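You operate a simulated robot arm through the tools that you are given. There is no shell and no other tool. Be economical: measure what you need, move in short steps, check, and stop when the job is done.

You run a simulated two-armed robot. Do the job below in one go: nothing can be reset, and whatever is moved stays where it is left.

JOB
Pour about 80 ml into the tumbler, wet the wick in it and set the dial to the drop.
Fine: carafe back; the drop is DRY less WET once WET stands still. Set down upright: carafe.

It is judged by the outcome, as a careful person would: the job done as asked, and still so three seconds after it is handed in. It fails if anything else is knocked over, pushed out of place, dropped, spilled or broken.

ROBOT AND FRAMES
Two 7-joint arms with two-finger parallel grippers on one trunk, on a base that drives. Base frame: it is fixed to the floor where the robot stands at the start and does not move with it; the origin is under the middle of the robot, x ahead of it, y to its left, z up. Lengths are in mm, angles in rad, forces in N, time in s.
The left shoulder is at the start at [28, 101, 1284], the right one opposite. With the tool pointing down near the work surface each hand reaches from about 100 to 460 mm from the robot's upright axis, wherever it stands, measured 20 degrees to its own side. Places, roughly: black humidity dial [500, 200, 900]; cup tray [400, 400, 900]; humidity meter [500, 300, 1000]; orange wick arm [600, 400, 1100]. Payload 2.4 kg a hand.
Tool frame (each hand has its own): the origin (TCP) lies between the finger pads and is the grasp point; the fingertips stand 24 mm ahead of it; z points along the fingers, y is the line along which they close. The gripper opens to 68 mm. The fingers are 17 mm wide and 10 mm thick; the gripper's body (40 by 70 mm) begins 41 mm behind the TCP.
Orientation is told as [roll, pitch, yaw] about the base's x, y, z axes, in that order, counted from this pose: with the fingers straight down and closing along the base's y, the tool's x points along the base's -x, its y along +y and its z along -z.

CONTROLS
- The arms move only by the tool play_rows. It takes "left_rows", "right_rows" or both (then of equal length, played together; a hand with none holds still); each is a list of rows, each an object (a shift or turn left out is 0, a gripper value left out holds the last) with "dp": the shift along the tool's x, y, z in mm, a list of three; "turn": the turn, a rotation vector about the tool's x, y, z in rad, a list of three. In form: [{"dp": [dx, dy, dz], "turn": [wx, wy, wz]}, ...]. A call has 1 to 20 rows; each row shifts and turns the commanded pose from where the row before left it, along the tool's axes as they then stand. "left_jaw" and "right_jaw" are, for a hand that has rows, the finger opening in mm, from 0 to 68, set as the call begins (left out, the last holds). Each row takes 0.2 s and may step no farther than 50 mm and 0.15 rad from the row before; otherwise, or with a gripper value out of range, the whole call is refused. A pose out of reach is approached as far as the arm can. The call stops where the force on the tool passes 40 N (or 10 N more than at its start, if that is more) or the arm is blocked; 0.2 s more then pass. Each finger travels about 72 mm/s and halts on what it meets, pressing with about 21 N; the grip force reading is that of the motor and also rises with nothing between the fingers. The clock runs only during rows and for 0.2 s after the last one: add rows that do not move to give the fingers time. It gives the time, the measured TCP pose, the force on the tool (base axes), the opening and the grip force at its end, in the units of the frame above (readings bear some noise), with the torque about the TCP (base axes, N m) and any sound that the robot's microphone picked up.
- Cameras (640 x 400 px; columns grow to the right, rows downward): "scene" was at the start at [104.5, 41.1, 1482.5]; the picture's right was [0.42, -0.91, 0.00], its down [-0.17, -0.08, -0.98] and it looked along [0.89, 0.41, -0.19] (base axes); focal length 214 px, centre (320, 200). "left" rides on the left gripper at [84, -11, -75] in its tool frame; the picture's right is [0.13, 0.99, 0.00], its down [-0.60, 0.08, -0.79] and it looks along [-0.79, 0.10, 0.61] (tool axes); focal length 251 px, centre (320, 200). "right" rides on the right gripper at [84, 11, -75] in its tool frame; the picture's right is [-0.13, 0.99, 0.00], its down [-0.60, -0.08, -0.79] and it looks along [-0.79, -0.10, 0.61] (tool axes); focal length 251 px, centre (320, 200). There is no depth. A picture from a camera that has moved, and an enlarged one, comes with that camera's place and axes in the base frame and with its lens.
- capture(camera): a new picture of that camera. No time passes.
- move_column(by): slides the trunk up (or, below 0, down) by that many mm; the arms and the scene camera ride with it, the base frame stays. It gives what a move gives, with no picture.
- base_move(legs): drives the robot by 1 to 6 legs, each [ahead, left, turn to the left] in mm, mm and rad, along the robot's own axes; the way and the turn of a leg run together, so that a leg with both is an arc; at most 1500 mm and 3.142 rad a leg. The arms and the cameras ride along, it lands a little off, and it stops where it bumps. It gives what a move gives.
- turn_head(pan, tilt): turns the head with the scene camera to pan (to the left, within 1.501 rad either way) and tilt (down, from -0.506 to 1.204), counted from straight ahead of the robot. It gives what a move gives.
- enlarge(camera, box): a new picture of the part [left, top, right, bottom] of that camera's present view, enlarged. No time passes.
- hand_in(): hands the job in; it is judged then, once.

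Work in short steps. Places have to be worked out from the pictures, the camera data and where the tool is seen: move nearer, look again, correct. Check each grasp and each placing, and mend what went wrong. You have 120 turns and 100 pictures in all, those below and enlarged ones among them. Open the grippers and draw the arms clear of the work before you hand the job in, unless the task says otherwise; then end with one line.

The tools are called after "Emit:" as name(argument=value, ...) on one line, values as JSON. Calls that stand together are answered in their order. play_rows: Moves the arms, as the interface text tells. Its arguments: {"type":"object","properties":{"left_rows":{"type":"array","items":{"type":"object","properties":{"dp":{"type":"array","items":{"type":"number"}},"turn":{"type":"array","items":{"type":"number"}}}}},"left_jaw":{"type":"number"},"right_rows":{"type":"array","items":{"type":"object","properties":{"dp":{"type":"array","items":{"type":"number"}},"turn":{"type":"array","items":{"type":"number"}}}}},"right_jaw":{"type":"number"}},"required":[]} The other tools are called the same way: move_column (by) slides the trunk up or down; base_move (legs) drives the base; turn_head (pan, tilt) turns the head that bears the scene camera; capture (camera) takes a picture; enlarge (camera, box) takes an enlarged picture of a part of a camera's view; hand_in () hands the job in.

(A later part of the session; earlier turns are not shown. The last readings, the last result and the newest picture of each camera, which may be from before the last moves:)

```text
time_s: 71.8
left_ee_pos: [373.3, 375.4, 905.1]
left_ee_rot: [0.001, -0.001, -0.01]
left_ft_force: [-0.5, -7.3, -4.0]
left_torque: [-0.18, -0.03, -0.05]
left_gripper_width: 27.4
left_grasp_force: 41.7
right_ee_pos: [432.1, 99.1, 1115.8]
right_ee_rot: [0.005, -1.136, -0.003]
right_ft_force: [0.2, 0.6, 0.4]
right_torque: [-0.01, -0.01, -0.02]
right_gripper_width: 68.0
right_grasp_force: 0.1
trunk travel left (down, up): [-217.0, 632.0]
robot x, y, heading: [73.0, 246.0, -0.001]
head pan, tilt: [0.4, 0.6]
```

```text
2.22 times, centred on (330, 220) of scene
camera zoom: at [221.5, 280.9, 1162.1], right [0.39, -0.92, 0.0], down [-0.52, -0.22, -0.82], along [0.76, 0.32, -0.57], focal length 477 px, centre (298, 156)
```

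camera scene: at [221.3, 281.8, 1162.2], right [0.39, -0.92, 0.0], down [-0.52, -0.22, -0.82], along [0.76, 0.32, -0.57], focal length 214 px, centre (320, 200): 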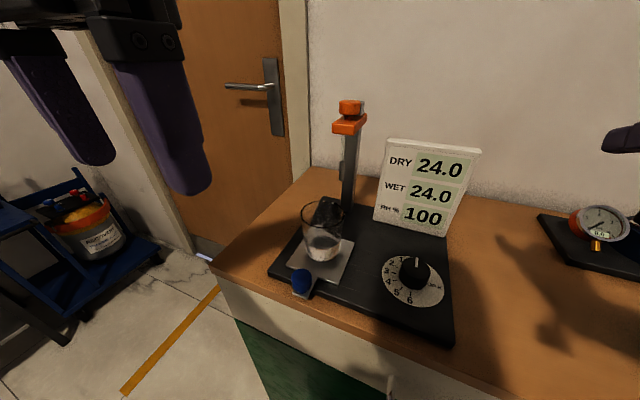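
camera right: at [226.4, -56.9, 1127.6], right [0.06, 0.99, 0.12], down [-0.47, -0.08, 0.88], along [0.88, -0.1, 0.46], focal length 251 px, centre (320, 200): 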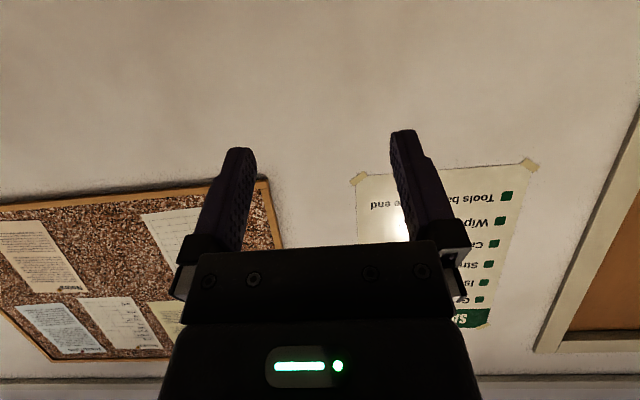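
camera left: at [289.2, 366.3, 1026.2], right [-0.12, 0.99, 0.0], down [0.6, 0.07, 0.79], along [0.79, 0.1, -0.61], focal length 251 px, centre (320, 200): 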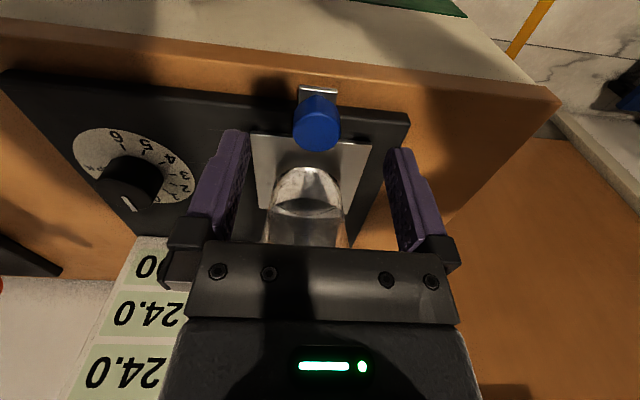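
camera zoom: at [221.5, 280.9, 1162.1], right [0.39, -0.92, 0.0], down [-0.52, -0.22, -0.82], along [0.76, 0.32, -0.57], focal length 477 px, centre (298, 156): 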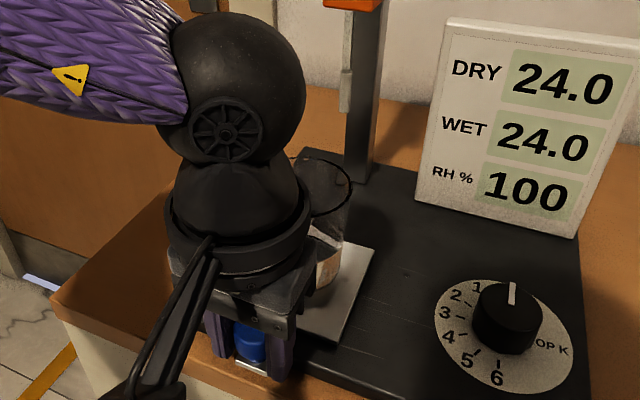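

Knob gripped (27 mm). I push the tray forward slowly, 55 mm first, watching the force.

Emit:
play_rows(left_rows=[{"dp": [0, -1.5, 0]}, {"dp": [-2, 0, 0]}, {"dp": [-3, 0, 0]}, {"dp": [-4, 0, 0]}, {"dp": [-5, 0, 0]}, {"dp": [-5, 0, 0]}, {"dp": [-5, 0, 0]}, {"dp": [-5, 0, 0]}, {"dp": [-5, 0, 0]}, {"dp": [-5, 0, 0]}, {"dp": [-5, 0, 0]}, {"dp": [-5, 0, 0]}, {"dp": [-3, 0, 0]}, {"dp": [-2, 0, 0]}, {}])

Emit:
capture(camera="scene")

```text
time_s: 75.0
left_ee_pos: [426.6, 374.2, 906.0]
left_ee_rot: [-0.001, 0.0, -0.009]
left_ft_force: [0.5, 6.1, 14.8]
left_torque: [-0.04, 0.65, 0.07]
left_gripper_width: 27.2
left_grasp_force: 42.4
right_ee_pos: [431.2, 100.4, 1115.5]
right_ee_rot: [0.002, -1.137, -0.001]
right_ft_force: [-0.5, 0.6, 0.8]
right_torque: [0.03, 0.02, -0.01]
right_gripper_width: 68.0
right_grasp_force: 0.0
trunk travel left (down, up): [-217.0, 632.0]
robot x, y, heading: [71.4, 246.0, 0.005]
head pan, tilt: [0.4, 0.6]
```

```text
39 pictures are left
camera scene: at [220.6, 282.3, 1162.3], right [0.39, -0.92, 0.0], down [-0.52, -0.22, -0.83], along [0.76, 0.32, -0.56], focal length 214 px, centre (320, 200)
```

scene: 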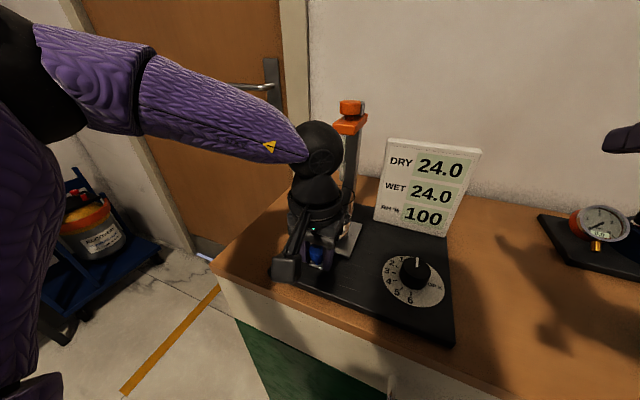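

The tray moves along; a downward bind is building (15 N up), so I ease the hand up 1 mm and +y, and check the tumbler.

Emit:
play_rows(left_rows=[{"dp": [0, 0.7, -1.2]}, {}])

Emit:
enlarge(camera="scene", box=[260, 90, 400, 290])

Emit:
capture(camera="left")

```text
time_s: 75.6
left_ee_pos: [428.2, 373.4, 905.9]
left_ee_rot: [0.0, 0.002, -0.01]
left_ft_force: [-1.3, -5.9, -16.0]
left_torque: [-0.13, -0.93, -0.14]
left_gripper_width: 27.5
left_grasp_force: 41.9
right_ee_pos: [432.6, 98.9, 1116.0]
right_ee_rot: [0.004, -1.136, -0.003]
right_ft_force: [-0.6, 0.2, 0.1]
right_torque: [0.02, 0.04, 0.0]
right_gripper_width: 68.2
right_grasp_force: 0.0
trunk travel left (down, up): [-217.0, 632.0]
robot x, y, heading: [71.5, 245.3, 0.007]
head pan, tilt: [0.4, 0.6]
```

```text
2.00 times, centred on (330, 190) of scene
camera zoom: at [222.1, 281.2, 1161.8], right [0.39, -0.92, 0.0], down [-0.52, -0.22, -0.82], along [0.76, 0.32, -0.57], focal length 429 px, centre (300, 220)
```

zoom: 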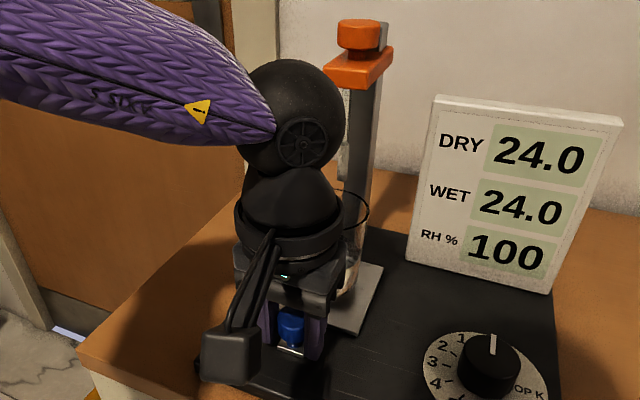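

```text
37 pictures are left
camera left: at [344.6, 365.1, 980.8], right [-0.12, 0.99, 0.0], down [0.61, 0.07, 0.79], along [0.79, 0.09, -0.61], focal length 251 px, centre (320, 200)
```

left: 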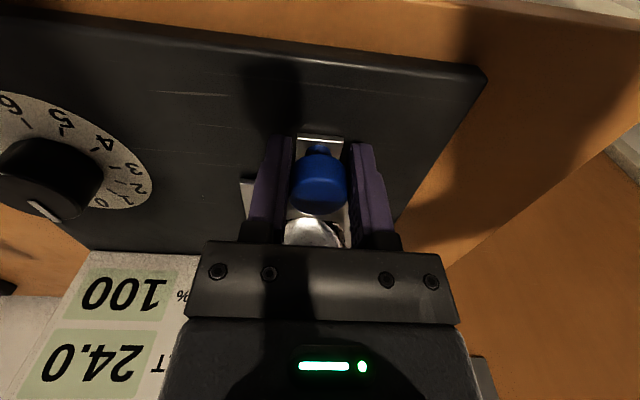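

The rail is stiff vertically; I undo half of that ease and push on another 27 mm, putting the tumbler (≈541) under the wick (≈541, 376).

Emit:
play_rows(left_rows=[{"dp": [0, -0.3, 0.6]}, {"dp": [-2, 0, 0]}, {"dp": [-4, 0, 0]}, {"dp": [-5, 0, 0]}, {"dp": [-5, 0, 0]}, {"dp": [-5, 0, 0]}, {"dp": [-4, 0, 0]}, {"dp": [-2, 0, 0]}, {}])

Emit:
enlarge(camera="scene", box=[260, 90, 400, 290])

```text
time_s: 77.6
left_ee_pos: [456.1, 374.9, 906.6]
left_ee_rot: [-0.001, 0.001, -0.008]
left_ft_force: [-0.3, -1.8, -22.9]
left_torque: [0.03, -0.49, -0.03]
left_gripper_width: 27.2
left_grasp_force: 41.6
right_ee_pos: [433.4, 100.3, 1114.6]
right_ee_rot: [0.002, -1.135, -0.001]
right_ft_force: [0.2, -0.1, 0.5]
right_torque: [-0.03, 0.02, 0.01]
right_gripper_width: 68.1
right_grasp_force: 0.1
trunk travel left (down, up): [-217.0, 632.0]
robot x, y, heading: [73.5, 244.6, 0.004]
head pan, tilt: [0.4, 0.6]
```

```text
2.00 times, centred on (330, 190) of scene
camera zoom: at [222.7, 281.9, 1161.8], right [0.39, -0.92, 0.0], down [-0.52, -0.22, -0.82], along [0.76, 0.32, -0.57], focal length 429 px, centre (300, 220)
```

zoom: 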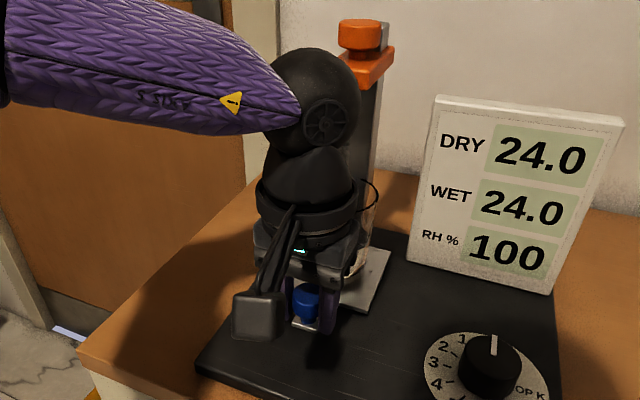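

Tray advanced ≈83 mm. I lower 1 mm to unload, release the knob, and rise clear to look.

Emit:
play_rows(left_rows=[{"dp": [0, 0, 1]}, {}])

Emit:
play_rows(left_rows=[{}, {}, {}, {"dp": [5, 0, -8]}, {"dp": [30, 0, -20]}, {"dp": [40, 0, -20]}, {"dp": [40, 0, -20]}, {"dp": [30, 20, -30]}, {"dp": [0, 30, -30]}, {}], left_jaw=60)

Emit:
capture(camera="scene")

```text
time_s: 78.2
left_ee_pos: [456.4, 374.7, 906.1]
left_ee_rot: [-0.001, -0.001, -0.008]
left_ft_force: [1.1, 0.7, -4.5]
left_torque: [0.07, 1.24, 0.0]
left_gripper_width: 27.3
left_grasp_force: 41.9
right_ee_pos: [433.2, 99.8, 1115.5]
right_ee_rot: [0.005, -1.137, -0.001]
right_ft_force: [0.2, -0.2, 1.1]
right_torque: [0.0, 0.0, -0.02]
right_gripper_width: 67.8
right_grasp_force: 0.1
trunk travel left (down, up): [-217.0, 632.0]
robot x, y, heading: [74.0, 246.6, 0.005]
head pan, tilt: [0.4, 0.6]
```

```text
time_s: 80.4
left_ee_pos: [311.1, 423.9, 1032.3]
left_ee_rot: [0.001, -0.001, -0.008]
left_ft_force: [-0.3, -0.1, 0.0]
left_torque: [0.02, 0.03, -0.04]
left_gripper_width: 60.1
left_grasp_force: 0.1
right_ee_pos: [433.1, 100.1, 1115.1]
right_ee_rot: [0.003, -1.137, -0.001]
right_ft_force: [0.5, -0.1, -1.2]
right_torque: [0.01, -0.01, 0.01]
right_gripper_width: 67.9
right_grasp_force: 0.0
trunk travel left (down, up): [-217.0, 632.0]
robot x, y, heading: [72.1, 245.2, 0.006]
head pan, tilt: [0.4, 0.6]
```

```text
35 pictures are left
camera scene: at [221.3, 281.9, 1162.2], right [0.39, -0.92, 0.0], down [-0.52, -0.22, -0.82], along [0.76, 0.32, -0.57], focal length 214 px, centre (320, 200)
```

scene: 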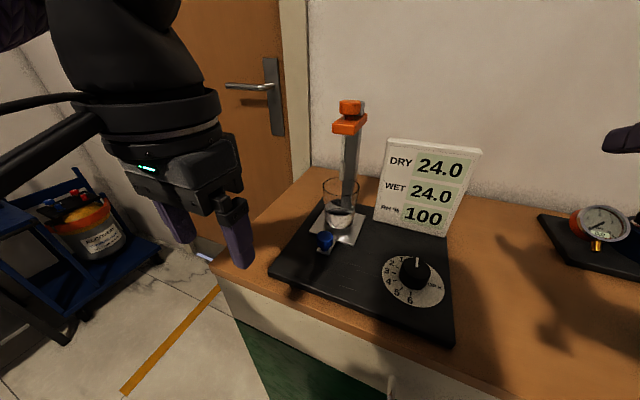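

Emit:
enlarge(camera="scene", box=[290, 90, 410, 270])

Emit:
enlarge(camera="left", box=[160, 60, 420, 250])

```text
2.22 times, centred on (350, 180) of scene
camera zoom: at [221.3, 281.9, 1162.2], right [0.39, -0.92, 0.0], down [-0.52, -0.22, -0.82], along [0.76, 0.32, -0.57], focal length 477 px, centre (253, 244)
```

zoom: 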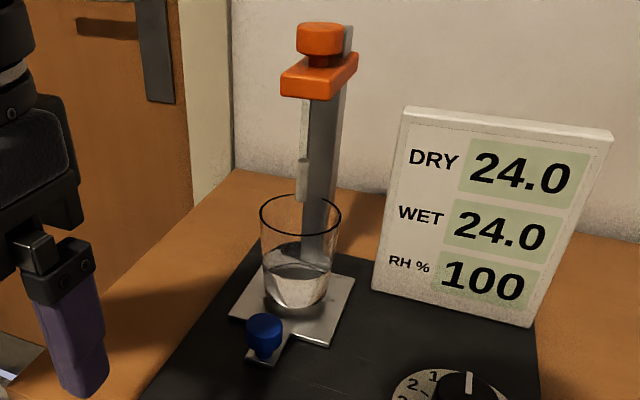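

```text
2.11 times, centred on (290, 155) of left
camera zoom: at [226.1, 414.3, 1107.6], right [-0.12, 0.99, 0.0], down [0.6, 0.07, 0.79], along [0.79, 0.09, -0.61], focal length 529 px, centre (383, 295)
```

zoom: 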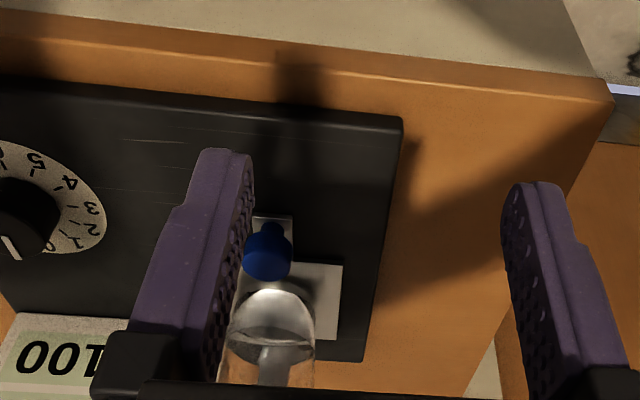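

Tray position is good: the wick hangs right over the tumbler's centre. I raise the trunk 150 mm and drive 40 mm forward so the left hand can reach the orange knob (≈556, 376, 1095).

Emit:
move_column(by=150)

Emit:
base_move(legs=[[40, 0, -0.005]])

Emit:
capture(camera="left")

Emit:
capture(camera="scene")

```text
time_s: 82.1
left_ee_pos: [310.8, 426.8, 1183.4]
left_ee_rot: [0.001, 0.0, -0.008]
left_ft_force: [-0.1, -0.6, -0.4]
left_torque: [-0.03, -0.03, -0.05]
left_gripper_width: 60.1
left_grasp_force: 0.1
right_ee_pos: [432.6, 99.3, 1265.3]
right_ee_rot: [0.004, -1.136, 0.001]
right_ft_force: [0.2, -0.5, 0.3]
right_torque: [0.0, 0.02, 0.0]
right_gripper_width: 67.8
right_grasp_force: 0.1
trunk travel left (down, up): [-367.0, 482.0]
robot x, y, heading: [72.0, 249.2, 0.001]
head pan, tilt: [0.4, 0.6]
```

```text
time_s: 83.0
left_ee_pos: [351.7, 424.1, 1183.5]
left_ee_rot: [0.001, 0.0, -0.014]
left_ft_force: [-0.2, 0.1, -0.1]
left_torque: [0.02, 0.01, -0.02]
left_gripper_width: 59.8
left_grasp_force: 0.1
right_ee_pos: [472.5, 98.3, 1265.9]
right_ee_rot: [0.004, -1.135, -0.005]
right_ft_force: [0.2, 0.7, -0.2]
right_torque: [0.03, -0.02, -0.04]
right_gripper_width: 68.0
right_grasp_force: 0.0
trunk travel left (down, up): [-367.0, 482.0]
robot x, y, heading: [112.1, 246.5, -0.003]
head pan, tilt: [0.4, 0.6]
```

```text
32 pictures are left
camera left: at [267.6, 415.4, 1257.7], right [-0.12, 0.99, 0.0], down [0.61, 0.07, 0.79], along [0.79, 0.09, -0.61], focal length 251 px, centre (320, 200)
```

left: 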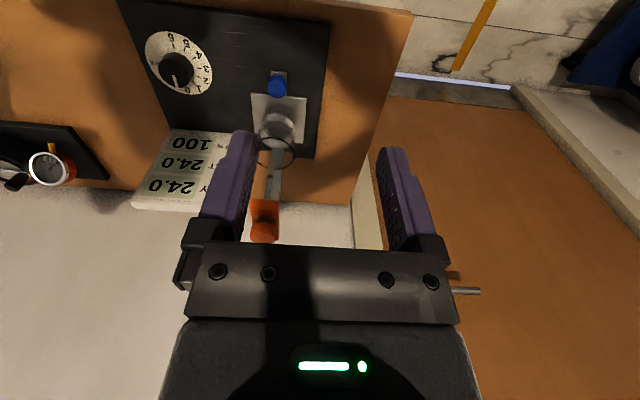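

```text
31 pictures are left
camera scene: at [230.8, 281.2, 1314.0], right [0.39, -0.92, 0.0], down [-0.52, -0.22, -0.82], along [0.76, 0.32, -0.57], focal length 214 px, centre (320, 200)
```

scene: 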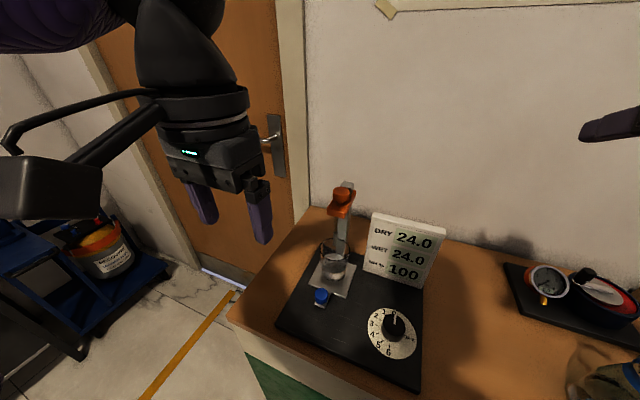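

Knob ≈ (554, 376). I move the left hand over it at z≈1150.

Emit:
play_rows(left_rows=[{"dp": [-40.4, -9.6, 6.5]}, {"dp": [-40.4, -9.6, 6.5]}, {"dp": [-40.4, -9.6, 6.5]}, {"dp": [-40.4, -9.6, 6.5]}, {"dp": [-40.4, -7, 6.5]}, {}])

Emit:
capture(camera="left")

Emit:
enlarge(camera="scene", box=[270, 140, 420, 290])

```text
time_s: 84.4
left_ee_pos: [506.8, 386.2, 1157.6]
left_ee_rot: [0.0, 0.0, -0.012]
left_ft_force: [-0.5, 0.0, 0.4]
left_torque: [-0.01, -0.01, 0.02]
left_gripper_width: 60.0
left_grasp_force: 0.1
left hand out of reach, approached as far as the arm can: row 4, 5
right_ee_pos: [471.7, 98.2, 1265.8]
right_ee_rot: [0.004, -1.137, -0.005]
right_ft_force: [-0.1, 0.4, 0.8]
right_torque: [0.01, -0.02, 0.02]
right_gripper_width: 67.8
right_grasp_force: 0.0
trunk travel left (down, up): [-367.0, 482.0]
robot x, y, heading: [111.9, 243.3, -0.002]
head pan, tilt: [0.4, 0.6]
```

```text
30 pictures are left
camera left: at [423.6, 377.5, 1230.9], right [-0.12, 0.99, 0.0], down [0.6, 0.07, 0.79], along [0.79, 0.09, -0.61], focal length 251 px, centre (320, 200)
```

left: 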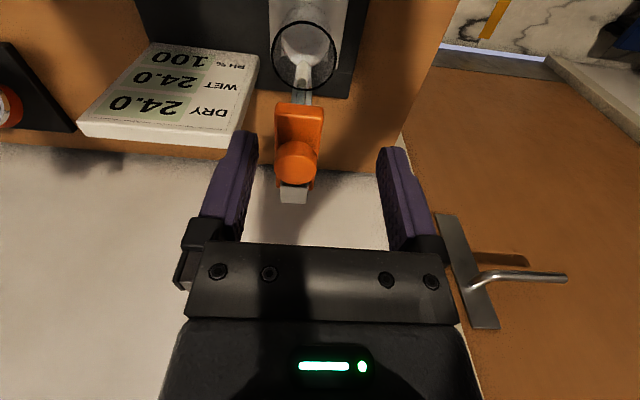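

```text
2.67 times, centred on (345, 215) of scene
camera zoom: at [229.8, 281.3, 1314.2], right [0.39, -0.92, 0.0], down [-0.52, -0.22, -0.82], along [0.76, 0.32, -0.57], focal length 572 px, centre (253, 160)
```

zoom: 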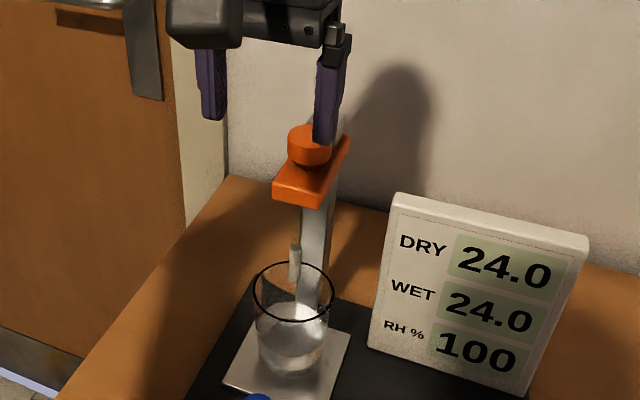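

Arm reach limit hit at x≈507; knob is near (547, 376). I drive 40 mm forward to bring the hand over it.

Emit:
base_move(legs=[[40, -8, 0]])

Emit:
capture(camera="left")

```text
time_s: 85.5
left_ee_pos: [546.6, 380.0, 1155.3]
left_ee_rot: [0.0, -0.002, -0.01]
left_ft_force: [0.2, 0.0, -1.3]
left_torque: [-0.01, 0.0, 0.01]
left_gripper_width: 60.0
left_grasp_force: 0.0
right_ee_pos: [510.2, 90.8, 1265.5]
right_ee_rot: [0.003, -1.136, -0.004]
right_ft_force: [0.6, 0.3, 0.2]
right_torque: [-0.02, -0.01, -0.01]
right_gripper_width: 68.1
right_grasp_force: 0.1
trunk travel left (down, up): [-367.0, 482.0]
robot x, y, heading: [153.6, 238.6, -0.001]
head pan, tilt: [0.4, 0.6]
stopped in leg 1: the robot was blocked; the commanded pose is now the measured one
```

```text
28 pictures are left
camera left: at [462.4, 369.6, 1230.7], right [-0.12, 0.99, 0.0], down [0.6, 0.07, 0.79], along [0.79, 0.09, -0.61], focal length 251 px, centre (320, 200)
```

left: 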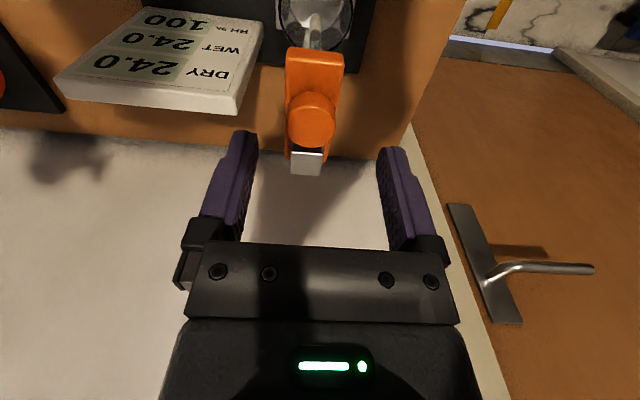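

Blocked gently at the cabinet, but the hand is now above the knob (≈545, 375). I shift 5 mm right, descend to z≈1112 and close.

Emit:
play_rows(left_rows=[{"dp": [1, -5, 10]}, {"dp": [0, 0, 15]}, {"dp": [0, 0, 10]}, {"dp": [0, 0, 8]}, {}])

Emit:
play_rows(left_rows=[{}, {}, {}], left_jaw=15)

Emit:
enlarge(camera="scene", box=[250, 120, 430, 300])

```text
time_s: 86.7
left_ee_pos: [545.3, 373.8, 1113.8]
left_ee_rot: [-0.001, -0.001, -0.012]
left_ft_force: [-0.8, -0.7, 0.2]
left_torque: [-0.02, -0.01, 0.02]
left_gripper_width: 60.0
left_grasp_force: 0.1
right_ee_pos: [510.2, 89.6, 1265.4]
right_ee_rot: [0.003, -1.136, -0.007]
right_ft_force: [0.6, 0.5, 0.0]
right_torque: [-0.01, 0.0, -0.04]
right_gripper_width: 68.3
right_grasp_force: 0.1
trunk travel left (down, up): [-367.0, 482.0]
robot x, y, heading: [154.5, 235.1, -0.002]
head pan, tilt: [0.4, 0.6]
```

```text
time_s: 87.5
left_ee_pos: [544.8, 373.0, 1113.9]
left_ee_rot: [-0.001, 0.0, -0.011]
left_ft_force: [-2.7, 4.1, -0.2]
left_torque: [0.13, 0.11, 0.07]
left_gripper_width: 27.9
left_grasp_force: 42.6
right_ee_pos: [510.3, 91.1, 1266.0]
right_ee_rot: [0.002, -1.135, -0.002]
right_ft_force: [0.3, -0.2, 0.3]
right_torque: [-0.01, -0.02, 0.0]
right_gripper_width: 68.3
right_grasp_force: 0.2
trunk travel left (down, up): [-367.0, 482.0]
robot x, y, heading: [147.8, 239.8, 0.001]
head pan, tilt: [0.4, 0.6]
```

```text
2.22 times, centred on (340, 210) of scene
camera zoom: at [268.4, 273.9, 1314.2], right [0.39, -0.92, 0.0], down [-0.52, -0.22, -0.82], along [0.76, 0.32, -0.57], focal length 477 px, centre (276, 178)
```

zoom: 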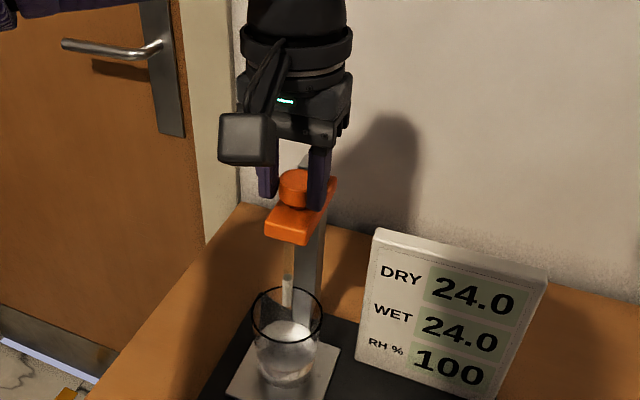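

Knob gripped. I lower it 55 mm slowly and look.

Emit:
play_rows(left_rows=[{"dp": [0, 0, 3]}, {"dp": [0, 0, 6]}, {"dp": [0, 0, 8]}, {"dp": [0, 0, 8]}, {"dp": [0, 0, 8]}, {"dp": [0, 0, 8]}, {"dp": [0, 0, 8]}, {"dp": [0, 0, 6]}, {}])

Emit:
enlarge(camera="scene", box=[250, 120, 430, 300])

```text
time_s: 89.5
left_ee_pos: [544.9, 375.8, 1058.2]
left_ee_rot: [-0.001, -0.002, -0.01]
left_ft_force: [-7.2, 9.2, 0.1]
left_torque: [0.24, -0.02, 0.14]
left_gripper_width: 27.5
left_grasp_force: 42.5
right_ee_pos: [509.2, 91.1, 1265.6]
right_ee_rot: [0.0, -1.136, -0.001]
right_ft_force: [0.5, 1.0, -0.6]
right_torque: [-0.01, -0.01, 0.0]
right_gripper_width: 68.2
right_grasp_force: 0.1
trunk travel left (down, up): [-367.0, 482.0]
robot x, y, heading: [152.4, 233.0, 0.005]
head pan, tilt: [0.4, 0.6]
```

```text
2.22 times, centred on (340, 210) of scene
camera zoom: at [267.7, 274.8, 1314.2], right [0.39, -0.92, 0.0], down [-0.52, -0.22, -0.83], along [0.76, 0.32, -0.56], focal length 477 px, centre (276, 178)
```

zoom: 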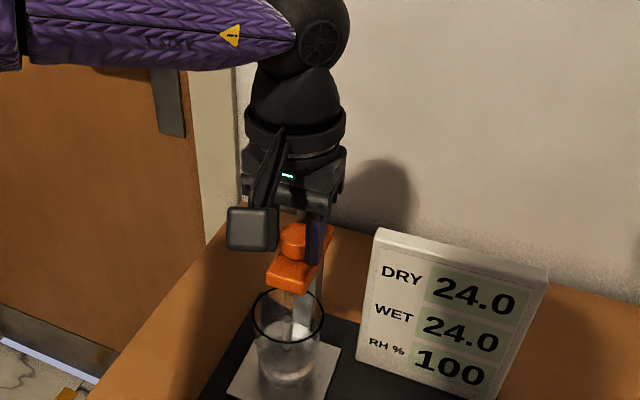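

The arm slides freely. I lower another 18 mm to dip the wick.

Emit:
play_rows(left_rows=[{"dp": [0.5, 0.5, 6]}, {"dp": [0.5, 0.5, 6]}, {"dp": [0, 0, 6]}, {}, {}])

Emit:
enlarge(camera="scene", box=[290, 190, 430, 310])

```text
time_s: 90.7
left_ee_pos: [542.5, 373.7, 1040.0]
left_ee_rot: [-0.001, 0.0, -0.012]
left_ft_force: [-12.9, 2.8, -0.5]
left_torque: [0.05, 0.48, 0.03]
left_gripper_width: 26.3
left_grasp_force: 41.6
right_ee_pos: [509.7, 90.2, 1265.4]
right_ee_rot: [0.004, -1.137, -0.005]
right_ft_force: [-0.4, 0.9, 0.1]
right_torque: [0.0, 0.02, 0.01]
right_gripper_width: 68.0
right_grasp_force: 0.0
trunk travel left (down, up): [-367.0, 482.0]
robot x, y, heading: [149.9, 238.1, -0.004]
head pan, tilt: [0.4, 0.6]
```

```text
3.33 times, centred on (360, 250) of scene
camera zoom: at [266.9, 273.6, 1314.3], right [0.39, -0.92, 0.0], down [-0.52, -0.22, -0.83], along [0.76, 0.32, -0.56], focal length 715 px, centre (187, 33)
```

zoom: 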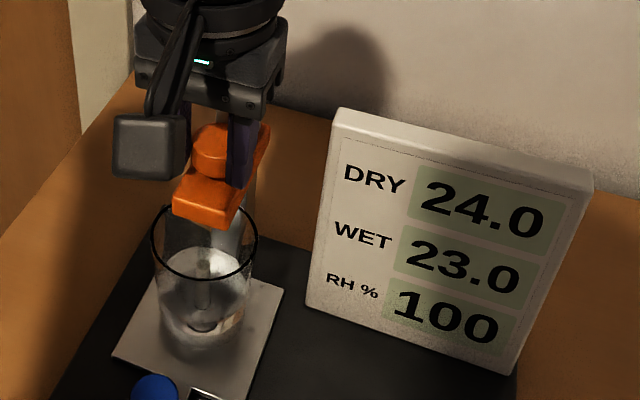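

WET is falling (23.0). I hold and wait for it to settle.

Emit:
play_rows(left_rows=[{}, {}, {}, {}, {}, {}, {}, {}, {}, {}, {}, {}, {}, {}, {}, {}, {}, {}, {}, {}])

Emit:
play_rows(left_rows=[{}, {}, {}, {}, {}, {}, {}, {}, {}, {}, {}, {}, {}, {}, {}, {}, {}, {}, {}, {}])

Emit:
enlarge(camera="scene", box=[290, 190, 430, 310])

```text
time_s: 94.9
left_ee_pos: [543.2, 374.7, 1040.9]
left_ee_rot: [-0.001, -0.001, -0.011]
left_ft_force: [-18.1, 2.4, -0.4]
left_torque: [0.02, 0.48, 0.03]
left_gripper_width: 25.9
left_grasp_force: 41.5
right_ee_pos: [507.8, 90.1, 1267.0]
right_ee_rot: [0.004, -1.137, -0.005]
right_ft_force: [0.0, 0.1, -0.5]
right_torque: [-0.01, 0.02, -0.02]
right_gripper_width: 67.8
right_grasp_force: 0.1
trunk travel left (down, up): [-367.0, 482.0]
robot x, y, heading: [151.4, 237.6, -0.002]
head pan, tilt: [0.4, 0.6]
```

```text
time_s: 99.1
left_ee_pos: [542.0, 374.4, 1040.1]
left_ee_rot: [0.0, -0.002, -0.012]
left_ft_force: [-20.9, 2.7, 0.4]
left_torque: [0.03, 0.5, 0.04]
left_gripper_width: 25.2
left_grasp_force: 40.9
right_ee_pos: [507.7, 89.2, 1266.0]
right_ee_rot: [0.003, -1.138, -0.006]
right_ft_force: [0.4, 1.3, 0.4]
right_torque: [-0.01, -0.03, -0.01]
right_gripper_width: 67.7
right_grasp_force: 0.1
trunk travel left (down, up): [-367.0, 482.0]
robot x, y, heading: [147.6, 241.4, -0.005]
head pan, tilt: [0.4, 0.6]
```

```text
3.33 times, centred on (360, 250) of scene
camera zoom: at [265.5, 273.5, 1314.4], right [0.39, -0.92, 0.0], down [-0.52, -0.22, -0.83], along [0.76, 0.32, -0.56], focal length 715 px, centre (187, 33)
```

zoom: 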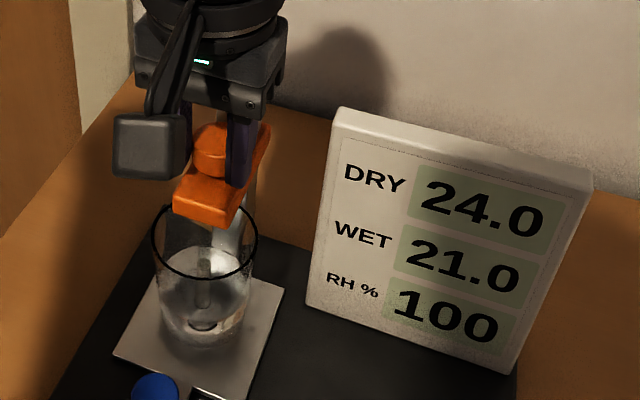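

WET is at 21.0 and falling; the fingers are creeping off the round knob and no vertical load is present, so I release it and rise slightly, checking that the arm stays down.

Emit:
play_rows(left_rows=[{}, {}, {}, {"dp": [0, 0, -10]}, {"dp": [0, 0, -25]}, {"dp": [0, 0, -30]}, {}], left_jaw=62)

Emit:
play_rows(left_rows=[{}, {}, {}, {}, {}, {}, {}, {}, {}, {}, {}, {}, {}, {}, {}, {}, {}, {}, {}, {}])

Emit:
play_rows(left_rows=[{}, {}, {}, {}, {}, {}, {}, {}, {}, {}, {}, {}, {}, {}, {}, {}, {}, {}, {}, {}])

Emit:
enlarge(camera="scene", box=[290, 190, 430, 310])

```text
time_s: 100.7
left_ee_pos: [546.1, 373.5, 1104.7]
left_ee_rot: [0.001, 0.001, -0.012]
left_ft_force: [-0.2, -0.1, 0.6]
left_torque: [-0.01, 0.0, -0.01]
left_gripper_width: 62.1
left_grasp_force: 0.1
right_ee_pos: [511.9, 89.8, 1265.9]
right_ee_rot: [0.002, -1.136, -0.005]
right_ft_force: [-0.1, -0.1, 0.3]
right_torque: [0.03, -0.03, 0.0]
right_gripper_width: 68.1
right_grasp_force: 0.0
trunk travel left (down, up): [-367.0, 482.0]
robot x, y, heading: [149.1, 236.7, -0.002]
head pan, tilt: [0.4, 0.6]
```

```text
time_s: 104.9
left_ee_pos: [545.8, 372.7, 1104.0]
left_ee_rot: [-0.001, 0.001, -0.011]
left_ft_force: [0.4, -0.2, -0.2]
left_torque: [0.02, 0.06, 0.03]
left_gripper_width: 61.9
left_grasp_force: 0.0
right_ee_pos: [510.2, 89.5, 1265.9]
right_ee_rot: [0.004, -1.136, -0.005]
right_ft_force: [0.7, 0.0, 0.6]
right_torque: [0.01, -0.02, -0.02]
right_gripper_width: 67.9
right_grasp_force: 0.1
trunk travel left (down, up): [-367.0, 482.0]
robot x, y, heading: [150.2, 237.6, 0.002]
head pan, tilt: [0.4, 0.6]
```

```text
time_s: 109.1
left_ee_pos: [547.0, 374.3, 1104.2]
left_ee_rot: [-0.002, 0.0, -0.012]
left_ft_force: [0.7, -0.2, -0.8]
left_torque: [0.0, 0.0, 0.0]
left_gripper_width: 62.1
left_grasp_force: 0.1
right_ee_pos: [510.4, 90.2, 1265.5]
right_ee_rot: [0.003, -1.134, -0.005]
right_ft_force: [0.2, -1.0, -0.7]
right_torque: [0.0, -0.01, 0.01]
right_gripper_width: 67.9
right_grasp_force: 0.1
trunk travel left (down, up): [-367.0, 482.0]
robot x, y, heading: [150.1, 239.6, -0.006]
head pan, tilt: [0.4, 0.6]
```

```text
3.33 times, centred on (360, 250) of scene
camera zoom: at [268.8, 273.2, 1314.1], right [0.39, -0.92, 0.0], down [-0.52, -0.22, -0.82], along [0.76, 0.32, -0.57], focal length 715 px, centre (187, 33)
```

zoom: 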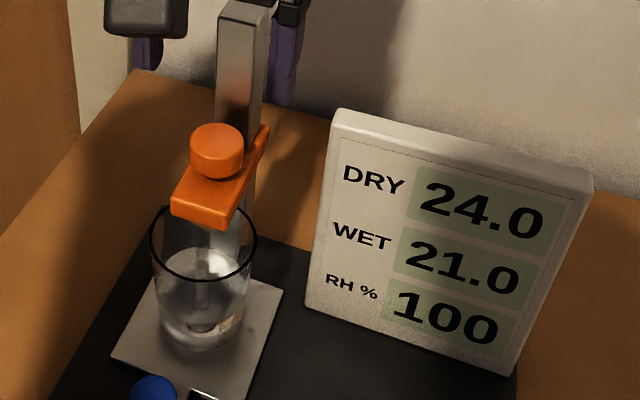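

The arm stays down by itself and WET still reads 21.0. I back off from the cabinet and shift right so the left hand comes to the dial, then recheck the readings.

Emit:
base_move(legs=[[-55, 0, 0], [0, -60, 0]])

Emit:
play_rows(left_rows=[{"dp": [20, -27, 6]}, {"dp": [20, -27, 6]}, {"dp": [20, -27, 6]}, {"dp": [20, 0, 6]}, {}])

Emit:
capture(camera="left")

Emit:
capture(camera="scene")

```text
time_s: 110.6
left_ee_pos: [491.0, 312.7, 1104.3]
left_ee_rot: [0.0, -0.001, -0.011]
left_ft_force: [0.2, 0.5, -0.5]
left_torque: [0.03, -0.01, -0.01]
left_gripper_width: 62.0
left_grasp_force: 0.2
right_ee_pos: [453.4, 29.9, 1265.6]
right_ee_rot: [0.006, -1.138, -0.006]
right_ft_force: [0.2, 0.5, -0.5]
right_torque: [0.0, 0.0, 0.01]
right_gripper_width: 68.0
right_grasp_force: 0.0
trunk travel left (down, up): [-367.0, 482.0]
robot x, y, heading: [94.5, 177.0, 0.0]
head pan, tilt: [0.4, 0.6]
```

```text
time_s: 111.8
left_ee_pos: [411.3, 249.0, 1077.3]
left_ee_rot: [-0.001, -0.002, -0.011]
left_ft_force: [-0.5, 0.3, -0.4]
left_torque: [0.02, -0.01, 0.01]
left_gripper_width: 62.1
left_grasp_force: 0.1
left hand out of reach, approached as far as the arm can: row 3
right_ee_pos: [455.2, 30.2, 1266.1]
right_ee_rot: [0.005, -1.136, -0.005]
right_ft_force: [0.0, 0.5, 0.7]
right_torque: [-0.01, 0.0, -0.02]
right_gripper_width: 68.1
right_grasp_force: 0.0
trunk travel left (down, up): [-367.0, 482.0]
robot x, y, heading: [93.1, 180.8, -0.001]
head pan, tilt: [0.4, 0.6]
```

```text
22 pictures are left
camera left: at [325.5, 239.7, 1152.0], right [-0.12, 0.99, 0.0], down [0.6, 0.07, 0.79], along [0.79, 0.09, -0.61], focal length 251 px, centre (320, 200)
```

left: 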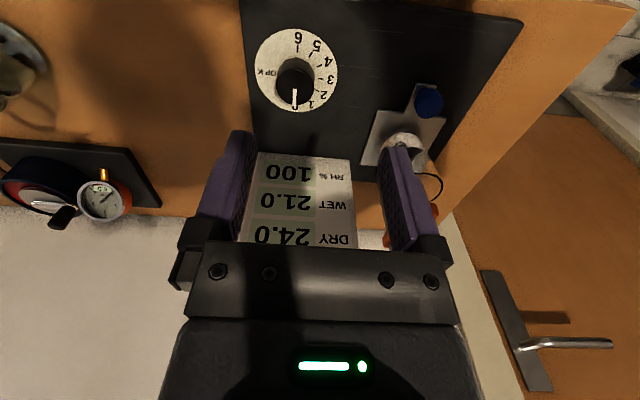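

```text
21 pictures are left
camera scene: at [213.3, 213.2, 1314.1], right [0.39, -0.92, 0.0], down [-0.52, -0.22, -0.82], along [0.76, 0.32, -0.57], focal length 214 px, centre (320, 200)
```

scene: 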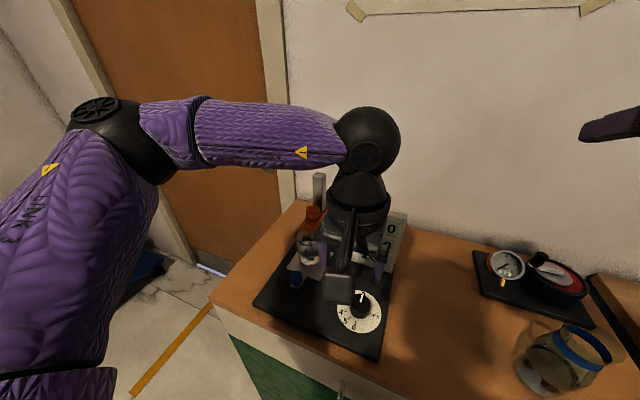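

WET holds at 21.0, so the drop is 3.0. I enlarge the dial.

Emit:
enlarge(camera="left", box=[245, 20, 355, 120])

Emit:
enlarge(camera="left", box=[240, 145, 370, 255])

```text
4.00 times, centred on (300, 70) of left
camera zoom: at [325.5, 239.7, 1152.0], right [-0.12, 0.99, 0.0], down [0.6, 0.07, 0.79], along [0.79, 0.09, -0.61], focal length 1006 px, centre (400, 720)
```

zoom: 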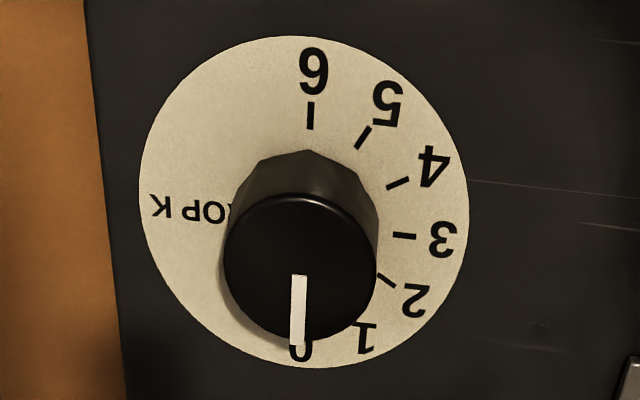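

```text
3.64 times, centred on (305, 200) of left
camera zoom: at [325.5, 239.7, 1152.0], right [-0.12, 0.99, 0.0], down [0.6, 0.07, 0.79], along [0.79, 0.09, -0.61], focal length 914 px, centre (374, 200)
```

zoom: 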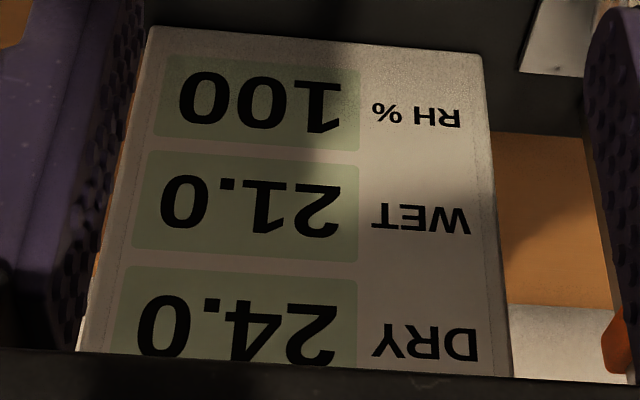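

DRY 24.0 − WET 21.0 = 3.0 K. The scale runs 0 at +x, 3 at +y, 6 at −x (30° per unit), so the knob (≈463, 230, top ≈902) needs +90° counter-clockwise. I position the left hand above it, yawed −45° so the turn stays centred in its range.

Emit:
play_rows(left_rows=[{"dp": [-17.3, -6.3, 37]}, {"dp": [-17.3, -6.3, 37]}, {"dp": [-17.3, -6.3, 37]}, {"turn": [0, 0, 0.129]}, {"turn": [0, 0, 0.129]}, {"turn": [0, 0, 0.129]}, {"turn": [0, 0, 0.129]}, {"turn": [0, 0, 0.129]}, {"turn": [0, 0, 0.129]}, {}], left_jaw=68)

Emit:
capture(camera="left")

```text
time_s: 114.0
left_ee_pos: [442.8, 265.7, 977.8]
left_ee_rot: [0.001, -0.001, -0.787]
left_ft_force: [0.3, 0.4, 0.3]
left_torque: [0.01, 0.02, 0.02]
left_gripper_width: 68.1
left_grasp_force: 0.1
left hand out of reach, approached as far as the arm can: row 2, 3
right_ee_pos: [455.3, 30.1, 1265.7]
right_ee_rot: [0.005, -1.136, -0.005]
right_ft_force: [-1.0, 0.2, -0.5]
right_torque: [-0.03, -0.02, 0.03]
right_gripper_width: 68.1
right_grasp_force: 0.0
trunk travel left (down, up): [-367.0, 482.0]
robot x, y, heading: [92.8, 175.5, -0.001]
head pan, tilt: [0.4, 0.6]
```

```text
18 pictures are left
camera left: at [375.4, 318.0, 1052.2], right [0.61, 0.79, 0.0], down [0.48, -0.37, 0.79], along [0.63, -0.48, -0.61], focal length 251 px, centre (320, 200)
```

left: 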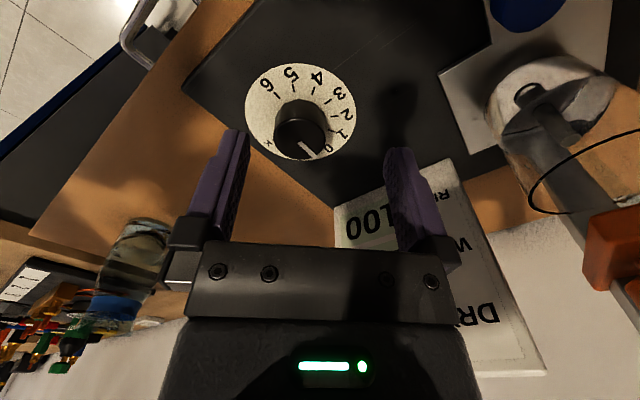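

The arm can't quite reach from here; I drive 45 mm forward and 36 mm right, then bring the hand over the knob.

Emit:
base_move(legs=[[0, -36, 0], [40, 0, 0]])

Emit:
capture(camera="left")

```text
time_s: 115.3
left_ee_pos: [482.9, 230.4, 978.2]
left_ee_rot: [0.0, 0.0, -0.785]
left_ft_force: [0.3, -0.6, 0.6]
left_torque: [-0.01, 0.03, -0.01]
left_gripper_width: 67.9
left_grasp_force: 0.1
right_ee_pos: [495.7, -4.7, 1265.2]
right_ee_rot: [0.004, -1.136, -0.005]
right_ft_force: [-0.4, 0.3, 1.2]
right_torque: [-0.01, 0.03, 0.0]
right_gripper_width: 68.1
right_grasp_force: 0.0
trunk travel left (down, up): [-367.0, 482.0]
robot x, y, heading: [134.6, 140.3, -0.003]
head pan, tilt: [0.4, 0.6]
```

```text
17 pictures are left
camera left: at [415.4, 282.1, 1052.0], right [0.61, 0.79, 0.0], down [0.48, -0.37, 0.79], along [0.63, -0.48, -0.61], focal length 251 px, centre (320, 200)
```

left: 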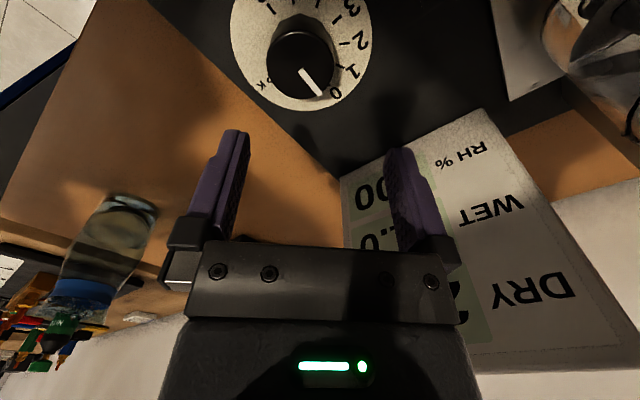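

Knob centre ≈ (462, 235, top 903). I align over it and descend to z≈932 (tips just above the knob).

Emit:
play_rows(left_rows=[{"dp": [18.1, -11.6, 0]}, {"dp": [0, 0, 25]}, {"dp": [0, 0, 21]}, {}])

Emit:
capture(camera="left")

Emit:
capture(camera="scene")

```text
time_s: 116.3
left_ee_pos: [460.2, 238.8, 934.7]
left_ee_rot: [-0.001, -0.002, -0.786]
left_ft_force: [-0.7, -0.1, 0.3]
left_torque: [-0.03, 0.01, -0.01]
left_gripper_width: 67.9
left_grasp_force: 0.0
left hand out of reach, approached as far as the arm can: row 3
right_ee_pos: [493.6, -6.5, 1265.1]
right_ee_rot: [0.004, -1.136, -0.005]
right_ft_force: [-0.2, -0.1, 0.1]
right_torque: [0.0, -0.01, -0.01]
right_gripper_width: 67.9
right_grasp_force: 0.1
trunk travel left (down, up): [-367.0, 482.0]
robot x, y, heading: [134.4, 136.2, -0.002]
head pan, tilt: [0.4, 0.6]
```

```text
16 pictures are left
camera left: at [392.1, 291.2, 1009.0], right [0.61, 0.79, 0.0], down [0.48, -0.37, 0.79], along [0.63, -0.48, -0.61], focal length 251 px, centre (320, 200)
```

left: 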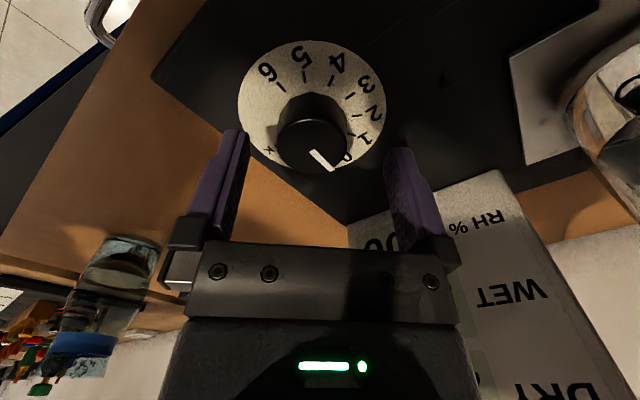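

```text
15 pictures are left
camera scene: at [252.9, 177.3, 1314.1], right [0.39, -0.92, 0.0], down [-0.52, -0.22, -0.82], along [0.76, 0.32, -0.57], focal length 214 px, centre (320, 200)
```

scene: 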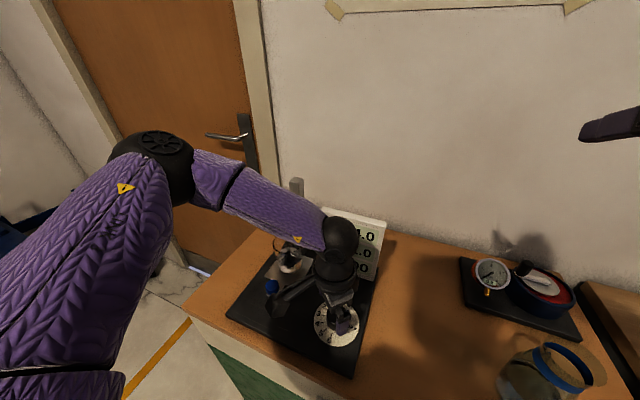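

Slightly out of arm range downwards, so I lower the trunk 33 mm instead, which brings the fingers around the knob; then I nudge to centre.

Emit:
move_column(by=-33)

Emit:
play_rows(left_rows=[{"dp": [-5, -1.5, 0]}, {}])

Emit:
capture(camera="left")

```text
time_s: 117.1
left_ee_pos: [459.8, 239.1, 900.2]
left_ee_rot: [-0.001, 0.0, -0.785]
left_ft_force: [0.5, 0.8, 0.3]
left_torque: [0.01, -0.02, 0.02]
left_gripper_width: 68.1
left_grasp_force: 0.1
right_ee_pos: [494.9, -6.5, 1232.5]
right_ee_rot: [0.005, -1.135, -0.005]
right_ft_force: [-0.6, -0.7, -0.7]
right_torque: [0.01, 0.01, 0.0]
right_gripper_width: 68.0
right_grasp_force: 0.1
trunk travel left (down, up): [-334.0, 515.0]
robot x, y, heading: [137.2, 142.1, 0.005]
head pan, tilt: [0.4, 0.6]
```

```text
time_s: 117.7
left_ee_pos: [460.3, 234.7, 902.6]
left_ee_rot: [-0.001, -0.002, -0.786]
left_ft_force: [0.3, 0.7, -0.5]
left_torque: [-0.02, -0.01, -0.04]
left_gripper_width: 67.9
left_grasp_force: 0.0
right_ee_pos: [495.9, -6.4, 1232.2]
right_ee_rot: [0.003, -1.137, -0.006]
right_ft_force: [-0.1, -0.4, 0.2]
right_torque: [0.01, -0.01, -0.02]
right_gripper_width: 67.7
right_grasp_force: 0.0
trunk travel left (down, up): [-334.0, 515.0]
robot x, y, heading: [135.5, 138.7, 0.002]
head pan, tilt: [0.4, 0.6]
```

```text
14 pictures are left
camera left: at [393.7, 287.1, 976.7], right [0.61, 0.79, 0.0], down [0.48, -0.37, 0.79], along [0.63, -0.48, -0.61], focal length 251 px, centre (320, 200)
```

left: 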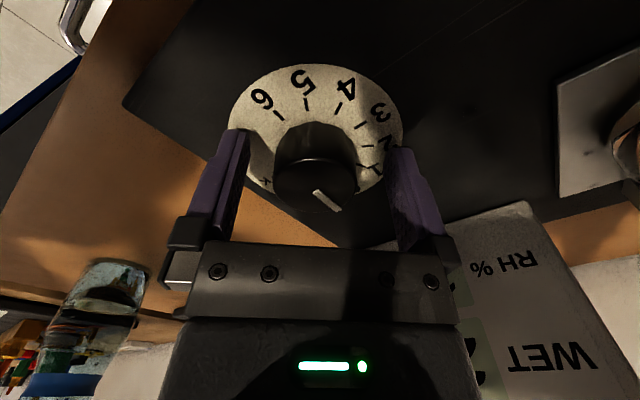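

The knob is centred between the fingers. I close on it and check forces.

Emit:
play_rows(left_rows=[{}, {}, {}], left_jaw=20)

```text
time_s: 118.5
left_ee_pos: [460.2, 232.4, 903.4]
left_ee_rot: [-0.001, -0.002, -0.785]
left_ft_force: [-8.4, -8.7, -7.3]
left_torque: [-0.06, -0.11, -0.08]
left_gripper_width: 39.6
left_grasp_force: 44.9
right_ee_pos: [493.7, -6.6, 1232.9]
right_ee_rot: [0.006, -1.137, -0.008]
right_ft_force: [-0.9, 0.2, 0.1]
right_torque: [-0.03, -0.02, 0.0]
right_gripper_width: 68.2
right_grasp_force: 0.0
trunk travel left (down, up): [-334.0, 515.0]
robot x, y, heading: [131.5, 140.4, 0.0]
head pan, tilt: [0.4, 0.6]
```

A side pull of 12 N along −y_tool; I shift 1.2 mm that way and turn the first 30°.

Emit:
play_rows(left_rows=[{"dp": [0, -1.2, 0.3]}, {"turn": [0, 0, -0.1309]}, {"turn": [0, 0, -0.1309]}, {"turn": [0, 0, -0.1309]}, {"turn": [0, 0, -0.1309]}, {}])

Emit:
enlarge(camera="left", box=[200, 40, 440, 240])

```text
time_s: 119.7
left_ee_pos: [457.8, 230.8, 903.0]
left_ee_rot: [-0.006, 0.002, -0.312]
left_ft_force: [-6.0, -9.4, -4.1]
left_torque: [-0.2, -0.16, -0.07]
left_gripper_width: 39.7
left_grasp_force: 45.4
right_ee_pos: [493.8, -7.9, 1233.6]
right_ee_rot: [0.006, -1.135, -0.011]
right_ft_force: [0.2, -0.1, 0.7]
right_torque: [0.01, 0.02, 0.01]
right_gripper_width: 67.9
right_grasp_force: 0.0
trunk travel left (down, up): [-334.0, 515.0]
robot x, y, heading: [135.3, 140.3, -0.003]
head pan, tilt: [0.4, 0.6]
stopped in row 5 (left hand): the force on the tool passed its limit at 41 N (the readings are from after the stop); the commanded pose is now the measured one
```

```text
2.00 times, centred on (320, 140) of left
camera zoom: at [375.3, 247.6, 977.0], right [0.18, 0.98, -0.01], down [0.6, -0.11, 0.79], along [0.78, -0.15, -0.61], focal length 503 px, centre (320, 320)
```

zoom: 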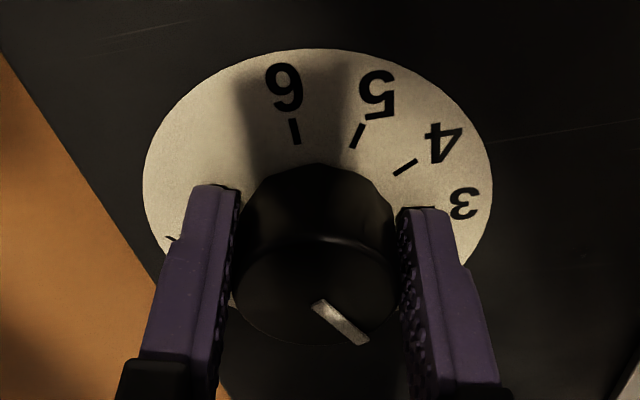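

The knob follows (pointer now near 1) but side force hit the limit. I open, recentre by −1 mm and regrip to relieve the strain, then continue.

Emit:
play_rows(left_rows=[{}, {}, {"dp": [0, -1.2, 0]}, {}], left_jaw=50)

Emit:
play_rows(left_rows=[{}, {}, {}], left_jaw=30)

```text
time_s: 120.7
left_ee_pos: [458.0, 233.5, 902.1]
left_ee_rot: [-0.007, -0.001, -0.308]
left_ft_force: [-0.3, 0.7, 0.5]
left_torque: [0.0, -0.04, 0.0]
left_gripper_width: 50.1
left_grasp_force: 0.0
right_ee_pos: [494.7, -5.9, 1231.5]
right_ee_rot: [0.003, -1.137, -0.005]
right_ft_force: [-0.3, -0.3, 0.0]
right_torque: [0.02, 0.0, -0.02]
right_gripper_width: 68.3
right_grasp_force: 0.0
trunk travel left (down, up): [-334.0, 515.0]
robot x, y, heading: [136.1, 138.1, -0.001]
head pan, tilt: [0.4, 0.6]
```

```text
time_s: 121.5
left_ee_pos: [459.0, 229.9, 902.4]
left_ee_rot: [-0.007, 0.002, -0.31]
left_ft_force: [-5.9, -14.2, -6.0]
left_torque: [-0.03, 0.0, -0.09]
left_gripper_width: 39.7
left_grasp_force: 44.9
right_ee_pos: [493.2, -8.1, 1232.5]
right_ee_rot: [0.008, -1.135, -0.011]
right_ft_force: [0.8, 0.2, 0.4]
right_torque: [0.04, -0.01, -0.01]
right_gripper_width: 67.7
right_grasp_force: 0.0
trunk travel left (down, up): [-334.0, 515.0]
robot x, y, heading: [134.4, 140.9, -0.002]
head pan, tilt: [0.4, 0.6]
```

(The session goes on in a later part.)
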